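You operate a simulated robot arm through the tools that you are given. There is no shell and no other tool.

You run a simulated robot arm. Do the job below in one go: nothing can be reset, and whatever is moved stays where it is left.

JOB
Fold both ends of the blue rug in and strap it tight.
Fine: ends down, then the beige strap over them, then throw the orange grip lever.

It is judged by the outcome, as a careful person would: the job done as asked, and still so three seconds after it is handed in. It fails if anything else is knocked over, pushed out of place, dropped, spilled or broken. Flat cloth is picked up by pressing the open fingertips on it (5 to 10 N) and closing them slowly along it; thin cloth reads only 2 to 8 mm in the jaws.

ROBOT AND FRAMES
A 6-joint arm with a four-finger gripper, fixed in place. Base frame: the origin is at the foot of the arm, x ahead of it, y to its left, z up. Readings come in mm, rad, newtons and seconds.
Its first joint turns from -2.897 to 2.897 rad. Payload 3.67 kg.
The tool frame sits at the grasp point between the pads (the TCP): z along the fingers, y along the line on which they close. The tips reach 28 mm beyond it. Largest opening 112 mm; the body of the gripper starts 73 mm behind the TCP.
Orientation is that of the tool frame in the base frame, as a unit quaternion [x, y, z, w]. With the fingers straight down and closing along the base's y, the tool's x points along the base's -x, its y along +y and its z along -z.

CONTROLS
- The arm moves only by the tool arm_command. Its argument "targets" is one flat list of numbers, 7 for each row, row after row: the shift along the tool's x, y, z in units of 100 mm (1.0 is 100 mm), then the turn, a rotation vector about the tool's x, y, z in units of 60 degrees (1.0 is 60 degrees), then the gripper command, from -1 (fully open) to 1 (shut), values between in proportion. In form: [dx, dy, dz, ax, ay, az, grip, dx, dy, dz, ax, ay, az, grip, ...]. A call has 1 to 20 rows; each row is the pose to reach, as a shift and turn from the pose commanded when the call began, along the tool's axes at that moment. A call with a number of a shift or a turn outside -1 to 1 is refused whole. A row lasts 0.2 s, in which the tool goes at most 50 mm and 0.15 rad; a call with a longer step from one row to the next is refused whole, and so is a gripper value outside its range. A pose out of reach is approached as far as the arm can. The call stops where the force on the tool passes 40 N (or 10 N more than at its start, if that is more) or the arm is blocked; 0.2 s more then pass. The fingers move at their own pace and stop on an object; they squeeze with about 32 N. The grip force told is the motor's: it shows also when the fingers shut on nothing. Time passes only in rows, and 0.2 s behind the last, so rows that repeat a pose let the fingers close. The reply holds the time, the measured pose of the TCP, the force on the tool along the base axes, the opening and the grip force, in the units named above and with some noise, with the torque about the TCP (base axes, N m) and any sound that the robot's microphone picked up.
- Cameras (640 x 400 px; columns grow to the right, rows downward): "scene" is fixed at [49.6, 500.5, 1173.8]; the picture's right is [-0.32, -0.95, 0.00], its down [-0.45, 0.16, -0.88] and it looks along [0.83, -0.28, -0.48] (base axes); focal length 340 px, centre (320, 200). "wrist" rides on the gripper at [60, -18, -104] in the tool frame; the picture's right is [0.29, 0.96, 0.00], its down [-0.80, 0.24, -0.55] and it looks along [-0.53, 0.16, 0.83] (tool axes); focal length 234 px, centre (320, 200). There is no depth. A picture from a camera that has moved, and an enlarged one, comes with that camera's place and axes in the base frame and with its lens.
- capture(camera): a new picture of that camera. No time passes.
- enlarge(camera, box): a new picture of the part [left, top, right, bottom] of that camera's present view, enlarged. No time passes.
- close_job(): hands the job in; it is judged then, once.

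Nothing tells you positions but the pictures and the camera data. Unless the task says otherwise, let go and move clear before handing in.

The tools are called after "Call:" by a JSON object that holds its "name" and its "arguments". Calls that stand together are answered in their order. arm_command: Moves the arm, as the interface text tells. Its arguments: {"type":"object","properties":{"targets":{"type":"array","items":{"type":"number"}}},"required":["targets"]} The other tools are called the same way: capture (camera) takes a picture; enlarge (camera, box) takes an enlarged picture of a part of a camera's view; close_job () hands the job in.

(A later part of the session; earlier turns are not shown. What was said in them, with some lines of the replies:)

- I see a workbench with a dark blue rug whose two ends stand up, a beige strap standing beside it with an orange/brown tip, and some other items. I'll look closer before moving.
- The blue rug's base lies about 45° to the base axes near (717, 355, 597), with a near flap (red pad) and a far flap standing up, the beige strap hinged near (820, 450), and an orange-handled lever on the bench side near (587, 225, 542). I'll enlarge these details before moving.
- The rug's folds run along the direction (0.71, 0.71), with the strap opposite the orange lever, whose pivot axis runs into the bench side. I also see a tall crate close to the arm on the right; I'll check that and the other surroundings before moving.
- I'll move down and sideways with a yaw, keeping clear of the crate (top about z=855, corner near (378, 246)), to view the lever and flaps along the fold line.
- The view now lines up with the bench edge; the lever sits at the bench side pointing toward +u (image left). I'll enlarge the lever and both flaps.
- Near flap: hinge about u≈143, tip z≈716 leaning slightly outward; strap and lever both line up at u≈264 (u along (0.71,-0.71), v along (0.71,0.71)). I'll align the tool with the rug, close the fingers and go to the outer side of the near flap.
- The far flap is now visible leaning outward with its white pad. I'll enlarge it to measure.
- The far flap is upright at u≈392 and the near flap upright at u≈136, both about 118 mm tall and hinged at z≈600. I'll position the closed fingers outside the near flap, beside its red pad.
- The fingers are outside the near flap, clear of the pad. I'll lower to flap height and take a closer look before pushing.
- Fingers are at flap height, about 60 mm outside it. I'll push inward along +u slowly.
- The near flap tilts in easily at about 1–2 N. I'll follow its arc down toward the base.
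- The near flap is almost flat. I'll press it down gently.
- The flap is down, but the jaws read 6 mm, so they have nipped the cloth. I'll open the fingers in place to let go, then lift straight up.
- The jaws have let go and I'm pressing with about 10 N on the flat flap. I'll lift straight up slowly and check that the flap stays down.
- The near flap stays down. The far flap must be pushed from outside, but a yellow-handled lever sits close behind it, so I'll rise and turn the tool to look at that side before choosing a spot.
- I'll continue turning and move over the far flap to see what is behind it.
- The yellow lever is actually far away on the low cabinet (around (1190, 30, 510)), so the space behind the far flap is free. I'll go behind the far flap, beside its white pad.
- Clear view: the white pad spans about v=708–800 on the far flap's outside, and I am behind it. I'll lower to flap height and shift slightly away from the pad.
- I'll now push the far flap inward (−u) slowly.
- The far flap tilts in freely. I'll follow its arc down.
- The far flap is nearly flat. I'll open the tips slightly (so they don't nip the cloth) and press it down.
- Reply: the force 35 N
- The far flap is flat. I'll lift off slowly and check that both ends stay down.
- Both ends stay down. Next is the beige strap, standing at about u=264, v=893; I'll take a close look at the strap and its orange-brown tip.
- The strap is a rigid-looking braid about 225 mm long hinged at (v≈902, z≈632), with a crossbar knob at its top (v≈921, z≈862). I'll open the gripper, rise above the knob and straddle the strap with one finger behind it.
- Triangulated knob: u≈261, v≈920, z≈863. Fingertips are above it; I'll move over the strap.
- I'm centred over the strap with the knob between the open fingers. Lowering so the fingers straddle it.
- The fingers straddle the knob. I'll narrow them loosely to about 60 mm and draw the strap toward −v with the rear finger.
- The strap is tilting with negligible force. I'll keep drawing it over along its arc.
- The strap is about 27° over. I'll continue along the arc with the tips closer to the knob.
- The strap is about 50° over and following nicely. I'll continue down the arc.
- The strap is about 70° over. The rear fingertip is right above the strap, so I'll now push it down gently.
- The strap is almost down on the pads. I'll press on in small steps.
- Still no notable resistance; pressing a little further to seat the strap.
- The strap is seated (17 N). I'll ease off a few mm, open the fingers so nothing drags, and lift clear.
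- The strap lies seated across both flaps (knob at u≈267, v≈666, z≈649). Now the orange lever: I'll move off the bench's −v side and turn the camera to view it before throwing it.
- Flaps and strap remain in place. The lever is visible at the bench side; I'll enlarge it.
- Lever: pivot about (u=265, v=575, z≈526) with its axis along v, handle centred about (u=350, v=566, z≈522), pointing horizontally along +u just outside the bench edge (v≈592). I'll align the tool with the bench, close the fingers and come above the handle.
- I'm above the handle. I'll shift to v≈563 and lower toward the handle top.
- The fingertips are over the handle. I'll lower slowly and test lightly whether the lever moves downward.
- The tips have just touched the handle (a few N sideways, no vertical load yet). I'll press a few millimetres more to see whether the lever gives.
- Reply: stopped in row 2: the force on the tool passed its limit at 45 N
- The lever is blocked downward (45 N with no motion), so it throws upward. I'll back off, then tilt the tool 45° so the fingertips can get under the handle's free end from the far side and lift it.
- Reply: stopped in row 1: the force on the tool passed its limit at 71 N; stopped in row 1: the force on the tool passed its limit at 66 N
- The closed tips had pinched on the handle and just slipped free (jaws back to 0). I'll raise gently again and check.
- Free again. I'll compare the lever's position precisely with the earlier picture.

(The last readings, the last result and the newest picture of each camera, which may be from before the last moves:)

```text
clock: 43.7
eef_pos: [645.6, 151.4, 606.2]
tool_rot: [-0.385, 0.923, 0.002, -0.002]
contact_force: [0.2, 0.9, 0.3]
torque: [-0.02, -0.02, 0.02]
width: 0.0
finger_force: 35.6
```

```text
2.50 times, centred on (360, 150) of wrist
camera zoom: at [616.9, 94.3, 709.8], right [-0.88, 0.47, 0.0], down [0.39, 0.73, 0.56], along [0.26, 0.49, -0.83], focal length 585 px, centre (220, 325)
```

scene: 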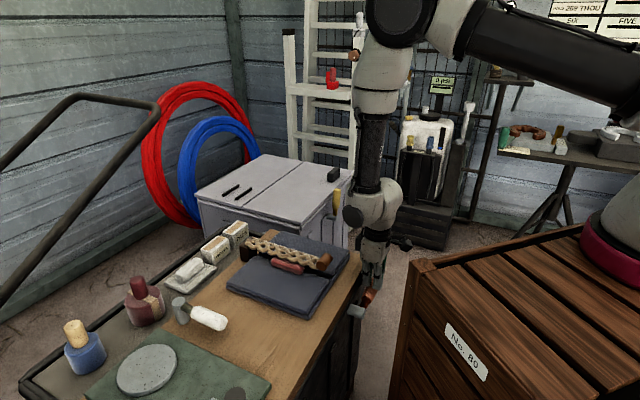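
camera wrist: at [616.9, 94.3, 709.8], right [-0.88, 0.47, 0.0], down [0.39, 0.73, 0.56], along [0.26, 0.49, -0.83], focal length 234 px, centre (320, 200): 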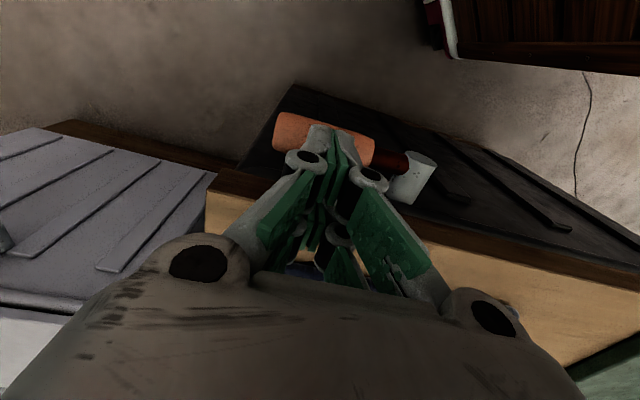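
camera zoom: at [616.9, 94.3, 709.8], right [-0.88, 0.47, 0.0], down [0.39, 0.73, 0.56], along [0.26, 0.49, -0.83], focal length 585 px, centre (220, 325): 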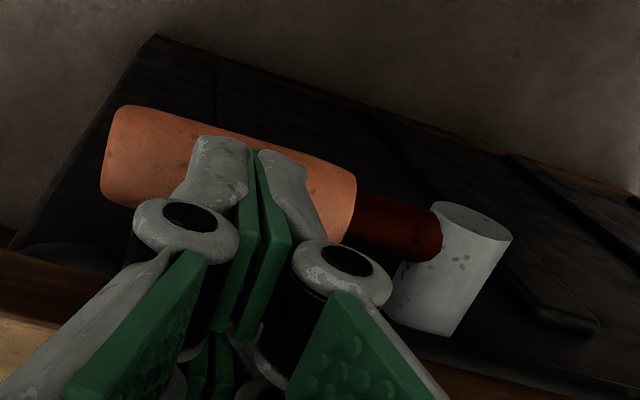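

The lever now sits a few millimetres higher than before and stayed there, confirming it throws upward with a stiff joint. I'll rise, move beyond the handle's free end and tilt the tool 45° to get under it.

Call:
{"name": "arm_command", "arguments": {"targets": [0, 0, -0.25, 0, 0, 0, 1, 0, 0, -0.5, 0, 0, 0, 1, 0, 0, -0.8, 0, 0, 0, 1]}}

Call:
{"name": "arm_command", "arguments": {"targets": [0, -0.1, -0.1, -0.09, 0, 0, 1, 0, -0.25, -0.2, -0.18, 0, 0, 1, 0, -0.4, -0.25, -0.27, 0, 0, 1, 0, -0.55, -0.25, -0.36, 0, 0, 1, 0, -0.7, -0.25, -0.45, 0, 0, 1, 0, -0.85, -0.25, -0.54, 0, 0, 1, 0, -1.0, -0.25, -0.63, 0, 0, 1, 0, -1.0, -0.25, -0.7, 0, 0, 1, 0, -1.0, -0.25, -0.75, 0, 0, 1]}}

Call:
{"name": "capture", "arguments": {"camera": "wrist"}}

Call:
{"name": "capture", "arguments": {"camera": "scene"}}

```text
clock: 44.5
eef_pos: [647.2, 150.0, 686.0]
tool_rot: [-0.384, 0.923, 0.002, -0.001]
contact_force: [-0.1, 0.4, -0.2]
torque: [0.04, -0.01, 0.01]
width: 0.0
finger_force: 35.9
```

```text
clock: 46.5
eef_pos: [716.6, 79.6, 711.1]
tool_rot: [-0.354, 0.852, 0.356, -0.148]
contact_force: [-0.6, -1.0, -0.4]
torque: [-0.03, 0.01, 0.0]
width: 0.1
finger_force: 35.6
```

```text
taken
camera wrist: at [737.0, -25.1, 770.7], right [-0.68, 0.27, 0.68], down [0.72, 0.41, 0.56], along [-0.13, 0.87, -0.47], focal length 234 px, centre (320, 200)
```

wrist: 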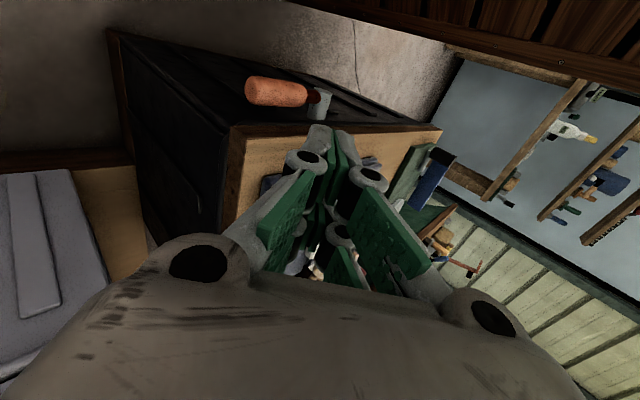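

```text
taken
```

scene: 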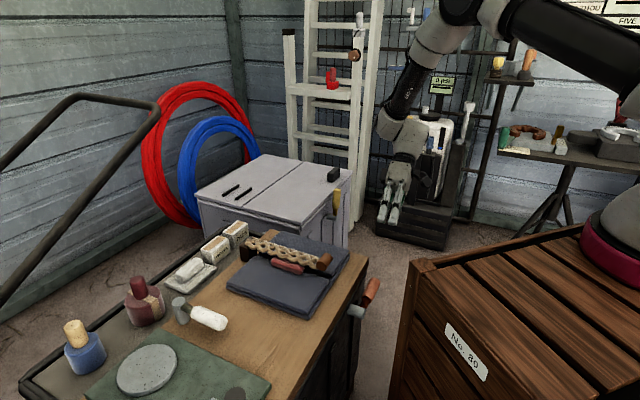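

The tool is tilted with its tips toward the lever's free end, well clear on the far side. I'll lower it beside the handle end, below handle height.

Call:
{"name": "arm_command", "arguments": {"targets": [0, -0.25, 0.25, 0, 0, 0, 1, 0, -0.5, 0.5, 0, 0, 0, 1, 0, -0.75, 0.75, 0, 0, 0, 1, 0, -0.85, 0.85, 0, 0, 0, 1]}}

Call:
{"name": "capture", "arguments": {"camera": "wrist"}}

Call:
{"name": "enlarge", "arguments": {"camera": "scene", "box": [300, 180, 460, 320]}}

```text
clock: 47.5
eef_pos: [717.6, 79.4, 589.9]
tool_rot: [-0.355, 0.852, 0.355, -0.147]
contact_force: [0.2, -0.6, -0.3]
torque: [-0.01, 0.03, 0.02]
width: 0.2
finger_force: 35.8
```

```text
taken
camera wrist: at [736.9, -24.9, 650.2], right [-0.68, 0.27, 0.68], down [0.72, 0.41, 0.56], along [-0.13, 0.87, -0.47], focal length 234 px, centre (320, 200)
```

wrist: 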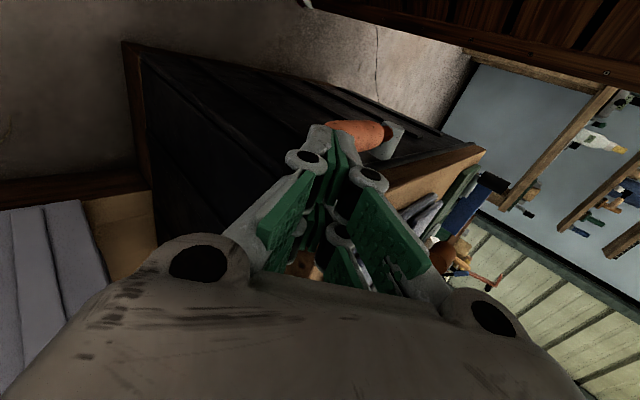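

```text
2.86 times, centred on (380, 250) of scene
camera zoom: at [49.6, 500.5, 1173.8], right [-0.32, -0.95, 0.0], down [-0.45, 0.16, -0.88], along [0.83, -0.28, -0.48], focal length 972 px, centre (149, 57)
```

zoom: 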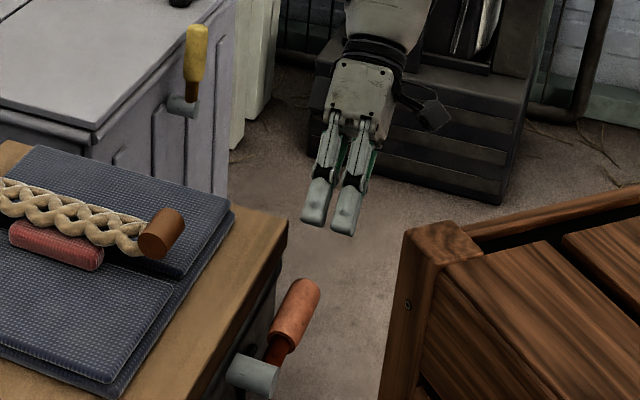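

Still clear. Lowering further to get below the handle.

Call:
{"name": "arm_command", "arguments": {"targets": [0, -0.25, 0.25, 0, 0, 0, 1, 0, -0.5, 0.5, 0, 0, 0, 1, 0, -0.75, 0.75, 0, 0, 0, 1, 0, -0.81, 0.81, 0, 0, 0, 1]}}

Call:
{"name": "capture", "arguments": {"camera": "wrist"}}

Call:
{"name": "enlarge", "arguments": {"camera": "scene", "box": [300, 200, 440, 320]}}

```text
clock: 48.5
eef_pos: [717.1, 79.7, 475.0]
tool_rot: [-0.355, 0.852, 0.356, -0.147]
contact_force: [0.3, -0.7, 0.6]
torque: [-0.02, -0.01, -0.01]
width: 0.1
finger_force: 34.8
```

```text
taken
camera wrist: at [736.6, -24.2, 535.5], right [-0.68, 0.27, 0.68], down [0.72, 0.41, 0.56], along [-0.13, 0.87, -0.47], focal length 234 px, centre (320, 200)
```

wrist: 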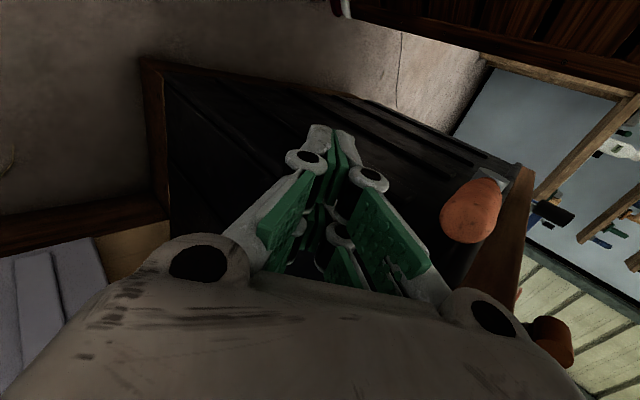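

```text
3.33 times, centred on (370, 260) of scene
camera zoom: at [49.6, 500.5, 1173.8], right [-0.32, -0.95, 0.0], down [-0.45, 0.16, -0.88], along [0.83, -0.28, -0.48], focal length 1134 px, centre (153, 0)
```

zoom: 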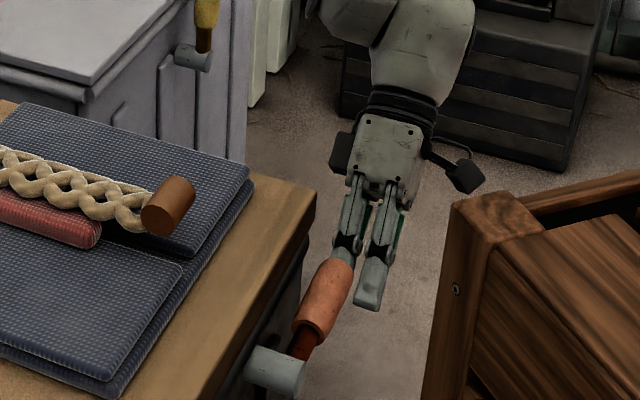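

The fingertips are below and beyond the handle end (end centre about u=388, z=533). I'll slide inward so the tips are under it.

Call:
{"name": "arm_command", "arguments": {"targets": [0, 0.125, 0.125, 0, 0, 0, 1, 0, 0.25, 0.25, 0, 0, 0, 1, 0, 0.375, 0.375, 0, 0, 0, 1]}}

Call:
{"name": "capture", "arguments": {"camera": "wrist"}}

Call:
{"name": "enlarge", "arguments": {"camera": "scene", "box": [300, 200, 440, 320]}}

```text
clock: 49.3
eef_pos: [679.5, 117.8, 476.8]
tool_rot: [-0.355, 0.852, 0.356, -0.147]
contact_force: [-0.2, 0.0, 0.3]
torque: [-0.03, 0.01, 0.03]
width: 0.2
finger_force: 35.7
```

```text
taken
camera wrist: at [698.9, 13.4, 536.5], right [-0.68, 0.27, 0.68], down [0.72, 0.41, 0.56], along [-0.12, 0.87, -0.47], focal length 234 px, centre (320, 200)
```

wrist: 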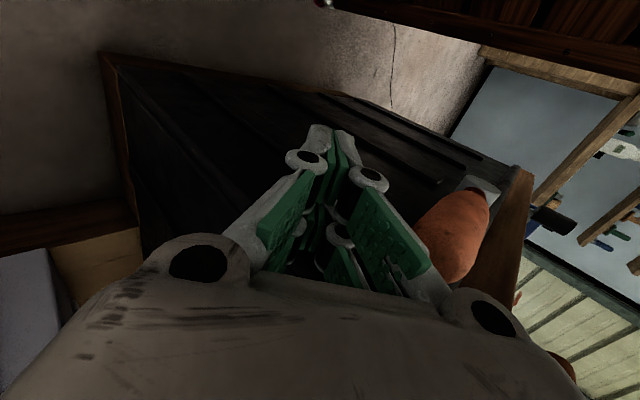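

```text
3.33 times, centred on (370, 260) of scene
camera zoom: at [49.6, 500.5, 1173.8], right [-0.32, -0.95, 0.0], down [-0.45, 0.16, -0.88], along [0.83, -0.28, -0.48], focal length 1134 px, centre (153, 0)
```

zoom: 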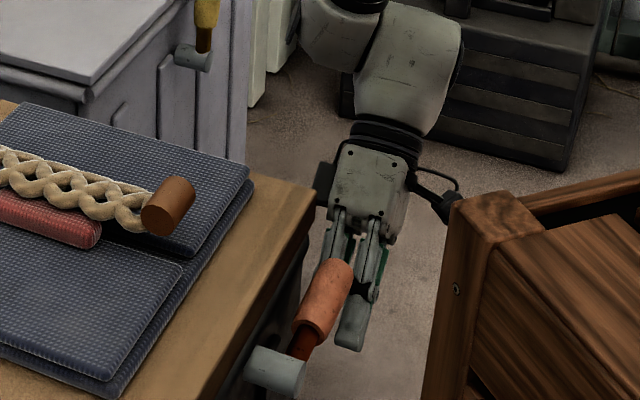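

The fingers are now beneath and beside the handle end. I'll raise straight up until they touch it, then lift slowly.

Call:
{"name": "arm_command", "arguments": {"targets": [0, 0.07, -0.07, 0, 0, 0, 1, 0, 0.14, -0.14, 0, 0, 0, 1, 0, 0.177, -0.177, 0, 0, 0, 1, 0, 0.205, -0.205, 0, 0, 0, 1, 0, 0.233, -0.233, 0, 0, 0, 1, 0, 0.261, -0.261, 0, 0, 0, 1]}}

Call:
{"name": "capture", "arguments": {"camera": "wrist"}}

Call:
{"name": "enlarge", "arguments": {"camera": "scene", "box": [300, 200, 440, 320]}}

```text
clock: 50.7
eef_pos: [678.8, 116.4, 512.7]
tool_rot: [-0.354, 0.852, 0.355, -0.148]
contact_force: [-0.1, 0.5, 0.3]
torque: [-0.01, 0.04, 0.0]
width: 0.0
finger_force: 36.2
```

```text
taken
camera wrist: at [698.9, 13.0, 573.1], right [-0.68, 0.27, 0.68], down [0.72, 0.41, 0.56], along [-0.13, 0.87, -0.47], focal length 234 px, centre (320, 200)
```

wrist: 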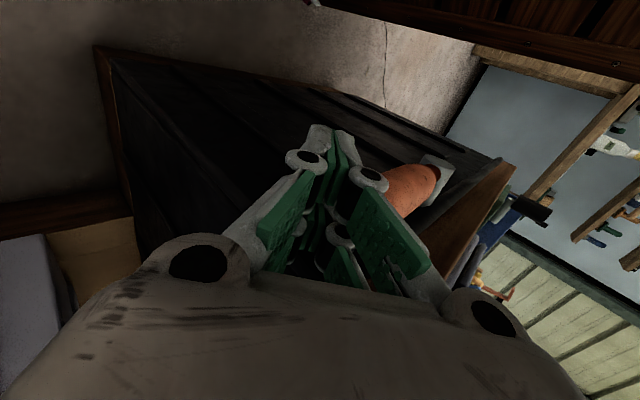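

```text
3.33 times, centred on (370, 260) of scene
camera zoom: at [49.6, 500.5, 1173.8], right [-0.32, -0.95, 0.0], down [-0.45, 0.16, -0.88], along [0.83, -0.28, -0.48], focal length 1134 px, centre (153, 0)
```

zoom: 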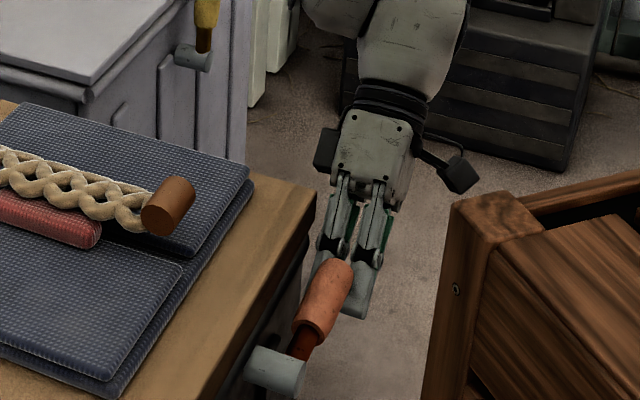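

No contact yet. Continuing up in 4 mm steps.

Call:
{"name": "arm_command", "arguments": {"targets": [0, 0.028, -0.028, 0, 0, 0, 1, 0, 0.056, -0.056, 0, 0, 0, 1, 0, 0.084, -0.084, 0, 0, 0, 1, 0, 0.112, -0.112, 0, 0, 0, 1]}}

Call:
{"name": "enlarge", "arguments": {"camera": "scene", "box": [300, 200, 440, 320]}}

Call:
{"name": "capture", "arguments": {"camera": "wrist"}}

```text
clock: 51.7
eef_pos: [678.5, 117.9, 528.8]
tool_rot: [-0.355, 0.852, 0.356, -0.147]
contact_force: [0.8, -1.5, -1.3]
torque: [0.0, 0.0, 0.01]
width: 0.0
finger_force: 35.3
```

```text
3.33 times, centred on (370, 260) of scene
camera zoom: at [49.6, 500.5, 1173.8], right [-0.32, -0.95, 0.0], down [-0.45, 0.16, -0.88], along [0.83, -0.28, -0.48], focal length 1134 px, centre (153, 0)
```

zoom: 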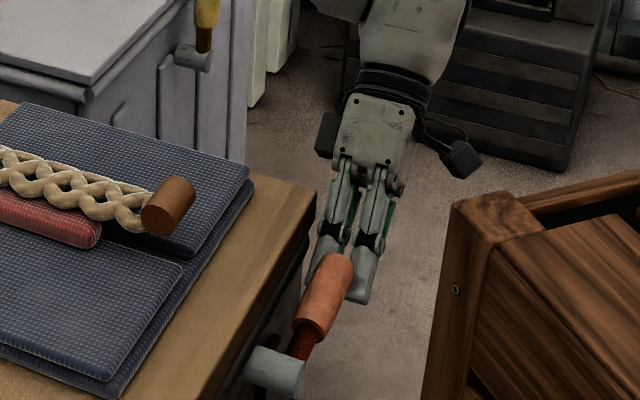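

```text
taken
camera wrist: at [698.7, 12.9, 589.2], right [-0.68, 0.27, 0.68], down [0.72, 0.41, 0.56], along [-0.13, 0.87, -0.47], focal length 234 px, centre (320, 200)
```

wrist: 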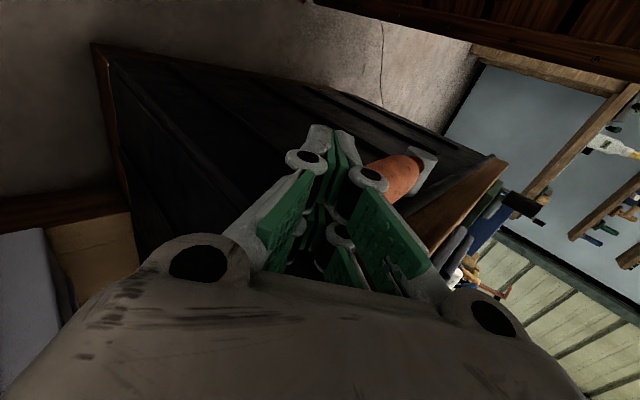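

The handle is starting to rise with very little force. I'll follow its arc upward.

Call:
{"name": "arm_command", "arguments": {"targets": [0, 0.037, -0.037, 0, 0, 0, 1, 0, 0.072, -0.072, 0, 0, 0, 1, 0, 0.117, -0.112, 0, 0, 0, 1, 0, 0.167, -0.147, 0, 0, 0, 1, 0, 0.22, -0.179, 0, 0, 0, 1, 0, 0.273, -0.211, 0, 0, 0, 1, 0, 0.337, -0.246, 0, 0, 0, 1, 0, 0.4, -0.267, 0, 0, 0, 1, 0, 0.457, -0.281, 0, 0, 0, 1, 0, 0.535, -0.303, 0, 0, 0, 1]}}

Call:
{"name": "enlarge", "arguments": {"camera": "scene", "box": [300, 200, 440, 320]}}

Call:
{"name": "capture", "arguments": {"camera": "wrist"}}

```text
clock: 53.9
eef_pos: [668.0, 128.5, 589.0]
tool_rot: [-0.356, 0.852, 0.356, -0.146]
contact_force: [2.1, -0.8, -0.8]
torque: [0.0, 0.01, -0.02]
width: 0.2
finger_force: 35.2
```

```text
3.33 times, centred on (370, 260) of scene
camera zoom: at [49.6, 500.5, 1173.8], right [-0.32, -0.95, 0.0], down [-0.45, 0.16, -0.88], along [0.83, -0.28, -0.48], focal length 1134 px, centre (153, 0)
```

zoom: 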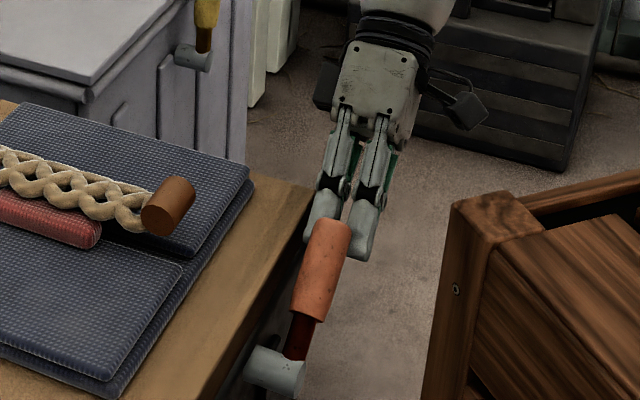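

```text
taken
camera wrist: at [687.2, 24.6, 648.7], right [-0.68, 0.27, 0.68], down [0.72, 0.41, 0.56], along [-0.13, 0.87, -0.47], focal length 234 px, centre (320, 200)
```

wrist: 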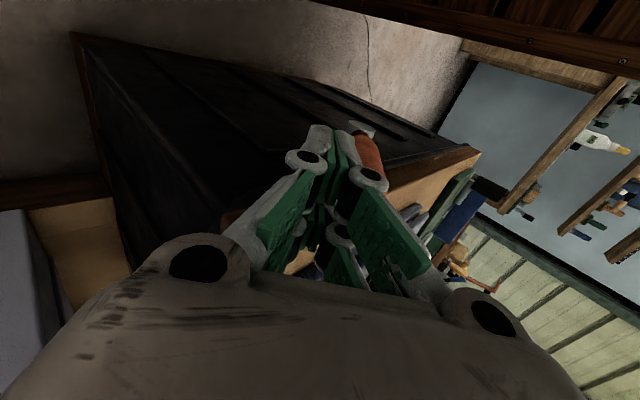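

The lever is about 35–40° up. I'll continue along its arc, moving more toward −u.

Call:
{"name": "arm_command", "arguments": {"targets": [0, 0.053, -0.0035, 0, 0, 0, 1, 0, 0.117, -0.011, 0, 0, 0, 1, 0, 0.18, -0.0035, 0, 0, 0, 1, 0, 0.244, 0.0035, 0, 0, 0, 1, 0, 0.308, 0.018, 0, 0, 0, 1, 0, 0.371, 0.032, 0, 0, 0, 1, 0, 0.442, 0.046, 0, 0, 0, 1, 0, 0.509, 0.064, 0, 0, 0, 1, 0, 0.576, 0.081, 0, 0, 0, 1, 0, 0.64, 0.103, 0, 0, 0, 1, 0, 0.7, 0.127, 0, 0, 0, 1]}}

Call:
{"name": "enlarge", "arguments": {"camera": "scene", "box": [300, 200, 440, 320]}}

Call:
{"name": "capture", "arguments": {"camera": "wrist"}}

```text
clock: 56.3
eef_pos: [626.3, 170.6, 629.0]
tool_rot: [-0.355, 0.852, 0.355, -0.147]
contact_force: [4.5, 3.5, -0.8]
torque: [0.01, 0.0, -0.1]
width: 0.0
finger_force: 35.7
```

```text
3.33 times, centred on (370, 260) of scene
camera zoom: at [49.6, 500.5, 1173.8], right [-0.32, -0.95, 0.0], down [-0.45, 0.16, -0.88], along [0.83, -0.28, -0.48], focal length 1134 px, centre (153, 0)
```

zoom: 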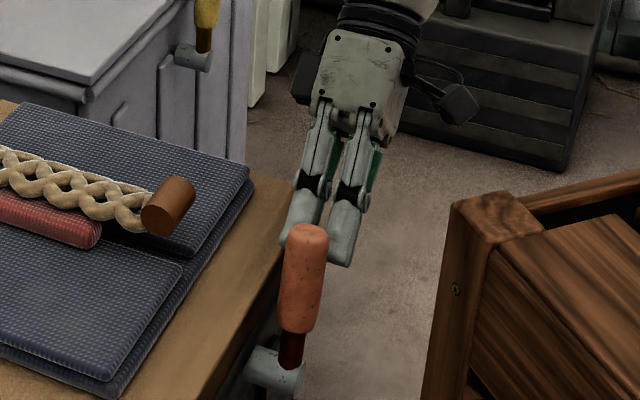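

```text
taken
camera wrist: at [646.5, 65.7, 689.5], right [-0.68, 0.27, 0.68], down [0.72, 0.41, 0.56], along [-0.12, 0.87, -0.47], focal length 234 px, centre (320, 200)
```

wrist: 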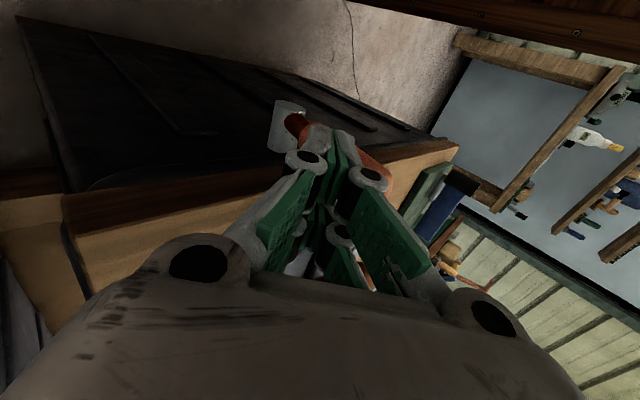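

The lever is near vertical. I'll keep pushing toward −u in small steps, watching for its end stop.

Call:
{"name": "arm_command", "arguments": {"targets": [0, 0.058, 0.03, 0, 0, 0, 1, 0, 0.115, 0.058, 0, 0, 0, 1, 0, 0.164, 0.093, 0, 0, 0, 1, 0, 0.21, 0.132, 0, 0, 0, 1, 0, 0.256, 0.171, 0, 0, 0, 1]}}

Call:
{"name": "enlarge", "arguments": {"camera": "scene", "box": [300, 200, 440, 320]}}

Call:
{"name": "capture", "arguments": {"camera": "wrist"}}

```text
clock: 57.0
eef_pos: [621.9, 174.6, 631.1]
tool_rot: [-0.356, 0.854, 0.352, -0.144]
contact_force: [13.2, -17.9, -5.7]
torque: [-0.25, -0.22, -0.03]
width: 0.0
finger_force: 35.8
stopped in row 3: the force on the tool passed its limit at 46 N (the readings are from after the stop); the commanded pose is now the measured one
```

```text
3.33 times, centred on (370, 260) of scene
camera zoom: at [49.6, 500.5, 1173.8], right [-0.32, -0.95, 0.0], down [-0.45, 0.16, -0.88], along [0.83, -0.28, -0.48], focal length 1134 px, centre (153, 0)
```

zoom: 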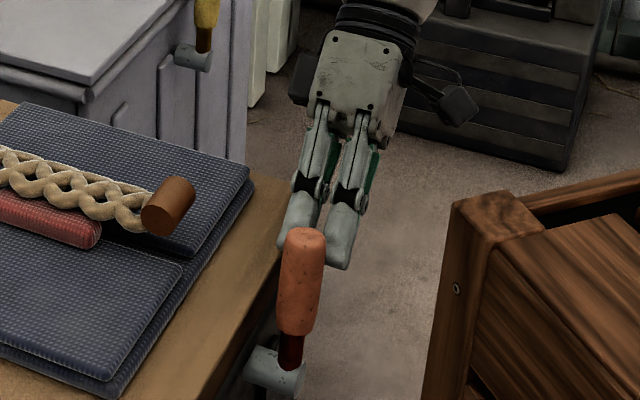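

```text
taken
camera wrist: at [642.1, 70.0, 692.1], right [-0.69, 0.27, 0.67], down [0.72, 0.41, 0.57], along [-0.12, 0.87, -0.48], focal length 234 px, centre (320, 200)
```

wrist: 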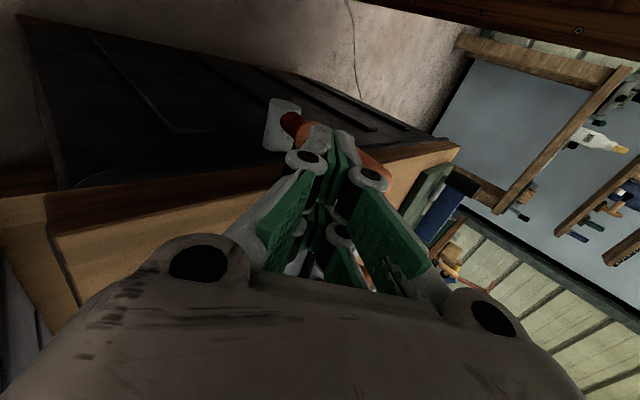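

The lever reached resistance (46 N) at roughly 85–90°, which looks like its end stop. I'll back off slightly and check that it stays there.

Call:
{"name": "arm_command", "arguments": {"targets": [0, -0.05, -0.05, 0, 0, 0, 1, 0, -0.15, -0.15, 0, 0, 0, 1, 0, -0.3, -0.3, 0, 0, 0, 1, 0, -0.5, -0.5, 0, 0, 0, 1]}}

Call:
{"name": "enlarge", "arguments": {"camera": "scene", "box": [300, 220, 420, 320]}}

Call:
{"name": "capture", "arguments": {"camera": "wrist"}}

```text
clock: 58.0
eef_pos: [671.4, 127.0, 632.0]
tool_rot: [-0.356, 0.853, 0.353, -0.144]
contact_force: [-0.5, 0.4, -0.2]
torque: [-0.03, 0.02, 0.04]
width: 0.0
finger_force: 35.7
```

```text
4.00 times, centred on (360, 270) of scene
camera zoom: at [49.6, 500.5, 1173.8], right [-0.32, -0.95, 0.0], down [-0.45, 0.16, -0.88], along [0.83, -0.28, -0.48], focal length 1360 px, centre (160, -80)
```

zoom: 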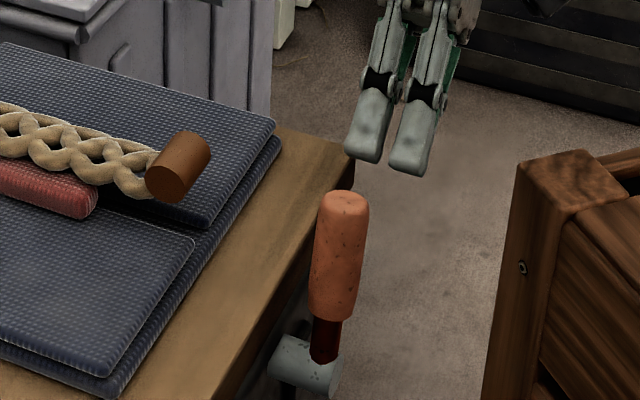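

```text
taken
camera wrist: at [691.1, 22.4, 692.9], right [-0.69, 0.27, 0.67], down [0.72, 0.41, 0.56], along [-0.12, 0.87, -0.48], focal length 234 px, centre (320, 200)
```

wrist: 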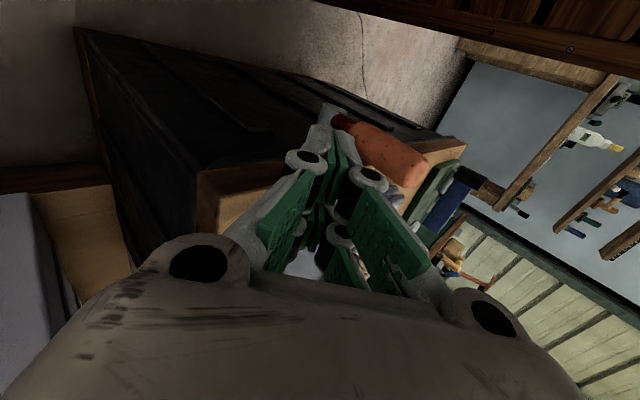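

The lever stays up. To be sure it is fully thrown, I'll push it once more near the handle's top with slow small steps and see whether it moves further.

Call:
{"name": "arm_command", "arguments": {"targets": [0.04, 0.099, -0.099, 0, 0, 0, 1, 0.04, 0.24, 0.042, 0, 0, 0, 1, 0.04, 0.38, 0.184, 0, 0, 0, 1, 0.04, 0.523, 0.325, 0, 0, 0, 1]}}

Call:
{"name": "arm_command", "arguments": {"targets": [0, 0.02, 0.02, 0, 0, 0, 1, 0, 0.04, 0.04, 0, 0, 0, 1, 0, 0.06, 0.06, 0, 0, 0, 1, 0, 0.075, 0.075, 0, 0, 0, 1, 0, 0.09, 0.09, 0, 0, 0, 1]}}

Call:
{"name": "enlarge", "arguments": {"camera": "scene", "box": [300, 220, 420, 320]}}

Call:
{"name": "capture", "arguments": {"camera": "wrist"}}

```text
clock: 59.0
eef_pos: [627.2, 164.3, 647.1]
tool_rot: [-0.356, 0.853, 0.353, -0.145]
contact_force: [-0.3, -0.1, -1.0]
torque: [0.01, 0.06, 0.01]
width: 0.0
finger_force: 35.7
```

```text
clock: 60.0
eef_pos: [623.4, 169.1, 646.3]
tool_rot: [-0.356, 0.854, 0.351, -0.143]
contact_force: [12.6, -22.2, 2.6]
torque: [-0.13, -0.06, 0.05]
width: 0.0
finger_force: 35.7
stopped in row 4: the force on the tool passed its limit at 43 N (the readings are from after the stop); the commanded pose is now the measured one
```

```text
4.00 times, centred on (360, 270) of scene
camera zoom: at [49.6, 500.5, 1173.8], right [-0.32, -0.95, 0.0], down [-0.45, 0.16, -0.88], along [0.83, -0.28, -0.48], focal length 1360 px, centre (160, -80)
```

zoom: 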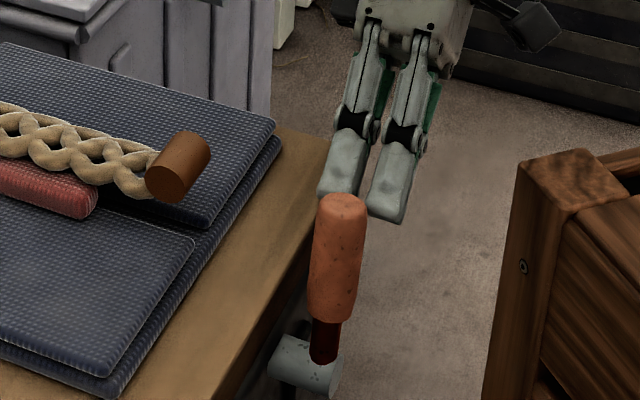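

```text
taken
camera wrist: at [641.4, 65.4, 706.9], right [-0.69, 0.27, 0.67], down [0.71, 0.41, 0.57], along [-0.12, 0.87, -0.48], focal length 234 px, centre (320, 200)
```

wrist: 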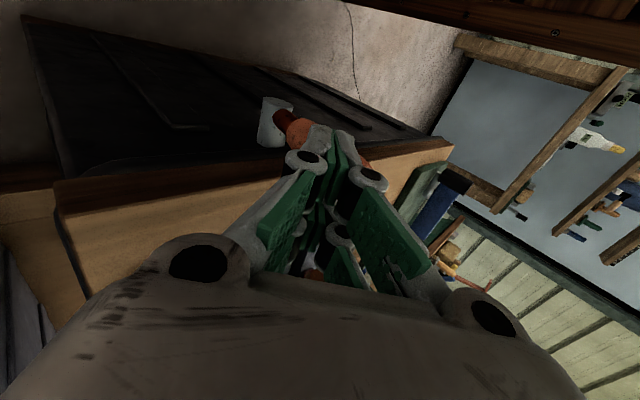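

The lever is firmly at its end stop near vertical. I'll back the tool away and lift clear, then inspect everything.

Call:
{"name": "arm_command", "arguments": {"targets": [0, -0.03, -0.03, 0, 0, 0, 1, 0, -0.15, -0.15, 0, 0, 0, 1, 0, -0.35, -0.35, 0, 0, 0, 1, 0, -0.55, -0.55, 0, 0, 0, 1, 0, -0.75, -0.75, 0, 0, 0, 1]}}

Call:
{"name": "arm_command", "arguments": {"targets": [0, 0.25, -0.25, 0, 0, 0, 1, 0, 0.5, -0.5, 0, 0, 0, 1, 0, 0.75, -0.75, 0, 0, 0, 1, 0, 0.95, -0.95, 0, 0, 0, 1]}}

Call:
{"name": "enlarge", "arguments": {"camera": "scene", "box": [300, 220, 420, 320]}}

Call:
{"name": "enlarge", "arguments": {"camera": "scene", "box": [210, 210, 370, 330]}}

Call:
{"name": "capture", "arguments": {"camera": "wrist"}}

```text
clock: 61.1
eef_pos: [696.5, 95.6, 646.2]
tool_rot: [-0.357, 0.854, 0.351, -0.143]
contact_force: [0.0, 0.5, 0.0]
torque: [-0.04, 0.03, 0.01]
width: 0.0
finger_force: 35.3
```

```text
clock: 62.1
eef_pos: [694.8, 95.1, 781.0]
tool_rot: [-0.356, 0.854, 0.351, -0.143]
contact_force: [0.8, -0.9, -0.5]
torque: [0.0, 0.01, -0.04]
width: 0.0
finger_force: 36.2
```

```text
4.00 times, centred on (360, 270) of scene
camera zoom: at [49.6, 500.5, 1173.8], right [-0.32, -0.95, 0.0], down [-0.45, 0.16, -0.88], along [0.83, -0.28, -0.48], focal length 1360 px, centre (160, -80)
```

zoom: 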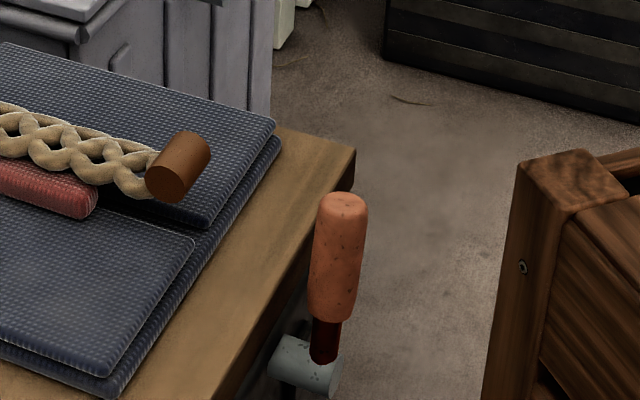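

```text
3.33 times, centred on (290, 270) of scene
camera zoom: at [49.6, 500.5, 1173.8], right [-0.32, -0.95, 0.0], down [-0.45, 0.16, -0.88], along [0.83, -0.28, -0.48], focal length 1134 px, centre (420, -33)
```

zoom: 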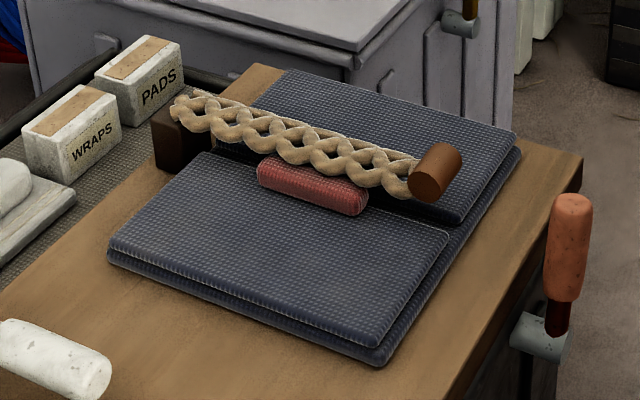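

```text
taken
camera wrist: at [713.9, -7.6, 842.3], right [-0.69, 0.27, 0.67], down [0.71, 0.41, 0.57], along [-0.12, 0.87, -0.48], focal length 234 px, centre (320, 200)
```

wrist: 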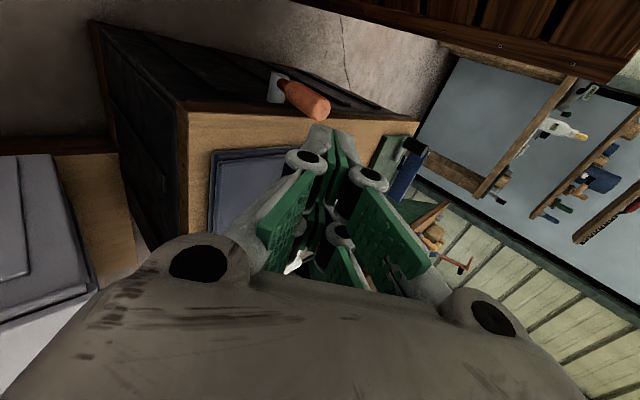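

Lever holds near vertical, strap and flaps are in place. I'll inspect the flap edges and strap closely before tidying the tool away.

Call:
{"name": "enlarge", "arguments": {"camera": "scene", "box": [225, 225, 305, 275]}}

Call:
{"name": "enlarge", "arguments": {"camera": "scene", "box": [280, 235, 376, 325]}}

Call:
{"name": "capture", "arguments": {"camera": "scene"}}

```text
8.00 times, centred on (265, 250) of scene
camera zoom: at [49.6, 500.5, 1173.8], right [-0.32, -0.95, 0.0], down [-0.45, 0.16, -0.88], along [0.83, -0.28, -0.48], focal length 2720 px, centre (760, -200)
```

zoom: 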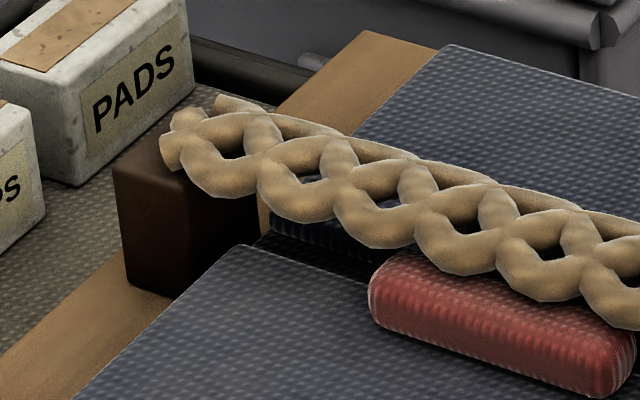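

```text
4.44 times, centred on (328, 280) of scene
camera zoom: at [49.6, 500.5, 1173.8], right [-0.32, -0.95, 0.0], down [-0.45, 0.16, -0.88], along [0.83, -0.28, -0.48], focal length 1511 px, centre (284, -156)
```

zoom: 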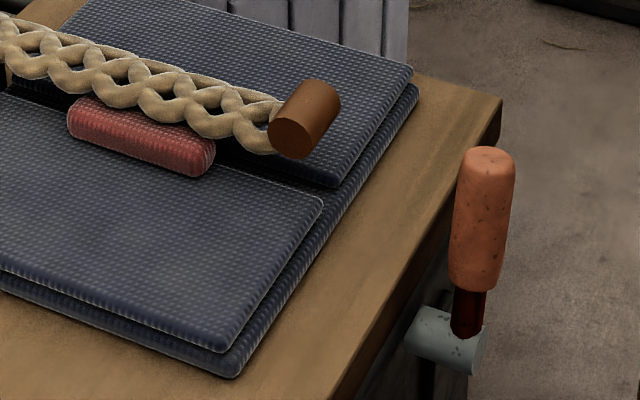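

```text
taken
```

scene: 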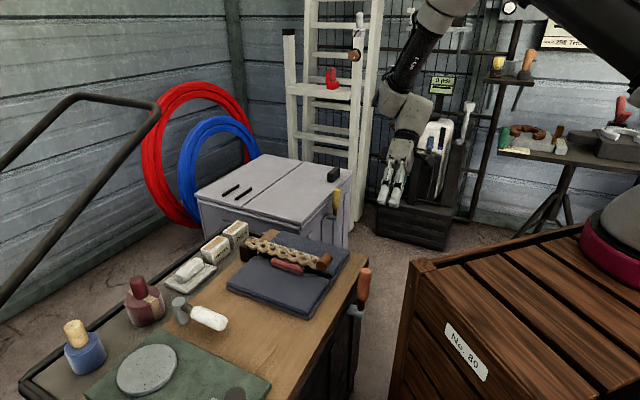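

Everything looks in place. I'll measure the lever angle more accurately from this side view.

Call:
{"name": "enlarge", "arguments": {"camera": "wrist", "box": [240, 50, 360, 130]}}

Call:
{"name": "enlarge", "arguments": {"camera": "scene", "box": [330, 255, 390, 325]}}

```text
5.00 times, centred on (300, 90) of wrist
camera zoom: at [713.9, -7.6, 842.3], right [-0.69, 0.27, 0.67], down [0.71, 0.41, 0.57], along [-0.12, 0.87, -0.48], focal length 1171 px, centre (420, 750)
```

zoom: 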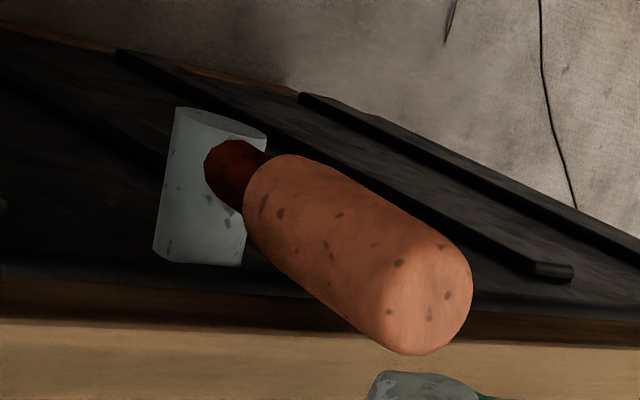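

```text
5.71 times, centred on (360, 290) of scene
camera zoom: at [49.6, 500.5, 1173.8], right [-0.32, -0.95, 0.0], down [-0.45, 0.16, -0.88], along [0.83, -0.28, -0.48], focal length 1943 px, centre (91, -314)
```

zoom: 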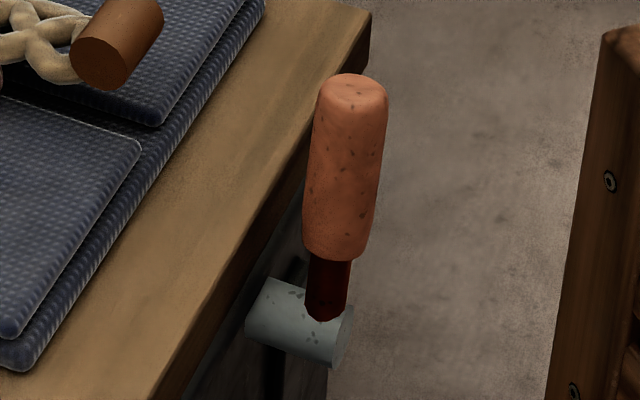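

The lever measures about 81–85° from its starting direction and sat hard against its stop under more than 40 N. I'll bring the tool upright and clear, letting time pass to confirm nothing shifts.

Call:
{"name": "arm_command", "arguments": {"targets": [0, 0.05, -0.05, 0.09, 0, 0, 1, 0, 0.1, -0.1, 0.18, 0, 0, 1, 0, 0.16, -0.16, 0.28, 0, 0, 1, 0, 0.22, -0.22, 0.38, 0, 0, 1, 0, 0.28, -0.28, 0.48, 0, 0, 1, 0, 0.34, -0.34, 0.58, 0, 0, 1, 0, 0.4, -0.4, 0.67, 0, 0, 1, 0, 0.42, -0.42, 0.74, 0, 0, 0.5, 0, 0.42, -0.42, 0.74, 0, 0, 0, 0, 0.42, -0.42, 0.74, 0, 0, 0, 0, 0.42, -0.42, 0.74, 0, 0, 0, 0, 0.42, -0.42, 0.74, 0, 0, 0, 0, 0.42, -0.42, 0.74, 0, 0, 0, 0, 0.42, -0.42, 0.74, 0, 0, 0]}}

Call:
{"name": "enlarge", "arguments": {"camera": "scene", "box": [330, 255, 390, 325]}}

Call:
{"name": "enlarge", "arguments": {"camera": "scene", "box": [210, 210, 370, 330]}}

Call:
{"name": "capture", "arguments": {"camera": "wrist"}}

```text
clock: 65.2
eef_pos: [694.6, 96.9, 840.1]
tool_rot: [-0.384, 0.923, 0.002, 0.003]
contact_force: [0.3, 0.4, 0.2]
torque: [0.0, -0.02, -0.01]
width: 56.2
finger_force: 0.2
```

```text
5.71 times, centred on (360, 290) of scene
camera zoom: at [49.6, 500.5, 1173.8], right [-0.32, -0.95, 0.0], down [-0.45, 0.16, -0.88], along [0.83, -0.28, -0.48], focal length 1943 px, centre (91, -314)
```

zoom: 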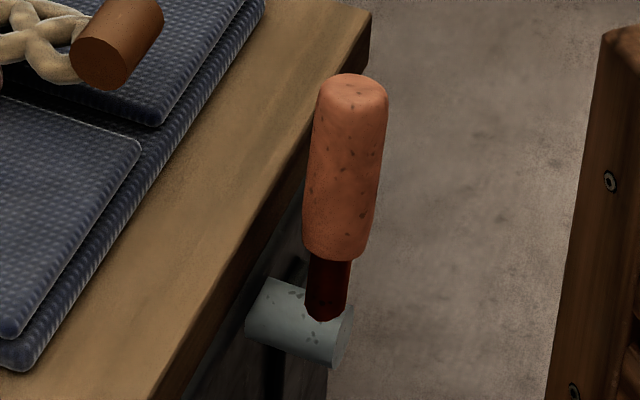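

```text
3.33 times, centred on (290, 270) of scene
camera zoom: at [49.6, 500.5, 1173.8], right [-0.32, -0.95, 0.0], down [-0.45, 0.16, -0.88], along [0.83, -0.28, -0.48], focal length 1134 px, centre (420, -33)
```

zoom: 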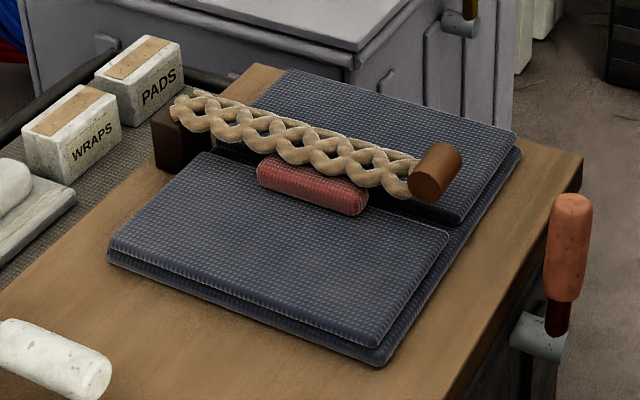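

```text
taken
camera wrist: at [665.6, 39.8, 944.2], right [-0.88, 0.47, 0.0], down [0.39, 0.73, 0.56], along [0.26, 0.49, -0.83], focal length 234 px, centre (320, 200)
```

wrist: 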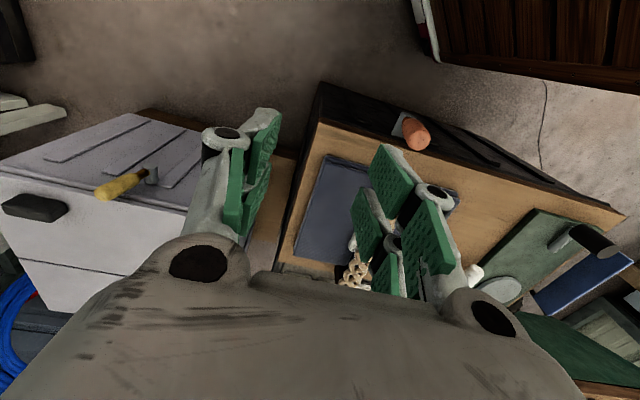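

Nothing has shifted more than three seconds after I let go. Both rug ends lie flat, the beige strap is seated across them, and the orange lever is up against its stop. The gripper is clear and the surrounding items look untouched, so I'm handing in the job.

Call:
{"name": "close_job", "arguments": {}}

```text
The job is handed in.
```

The rug is folded and strapped, and I've handed the job in; I haven't seen the verdict.

- **Rug ends:** both are folded in and lying flat. They stayed down after I let go.
- **Beige strap:** it lies across both ends, resting on the red and white pads. It took a 17 N press without giving.
- **Orange lever:** pushing down was blocked, so I threw it upward. It now stands about 80–85° from where it started. Two pushes of more than 40 N would not move it further, so I take that as its end stop.

Nothing had shifted when I checked about four seconds after moving clear. No other items on or around the bench looked moved. While testing the lever's direction, the closed fingertips pinched the handle and slipped off with a tug of about 70 N. The lever showed no visible damage.
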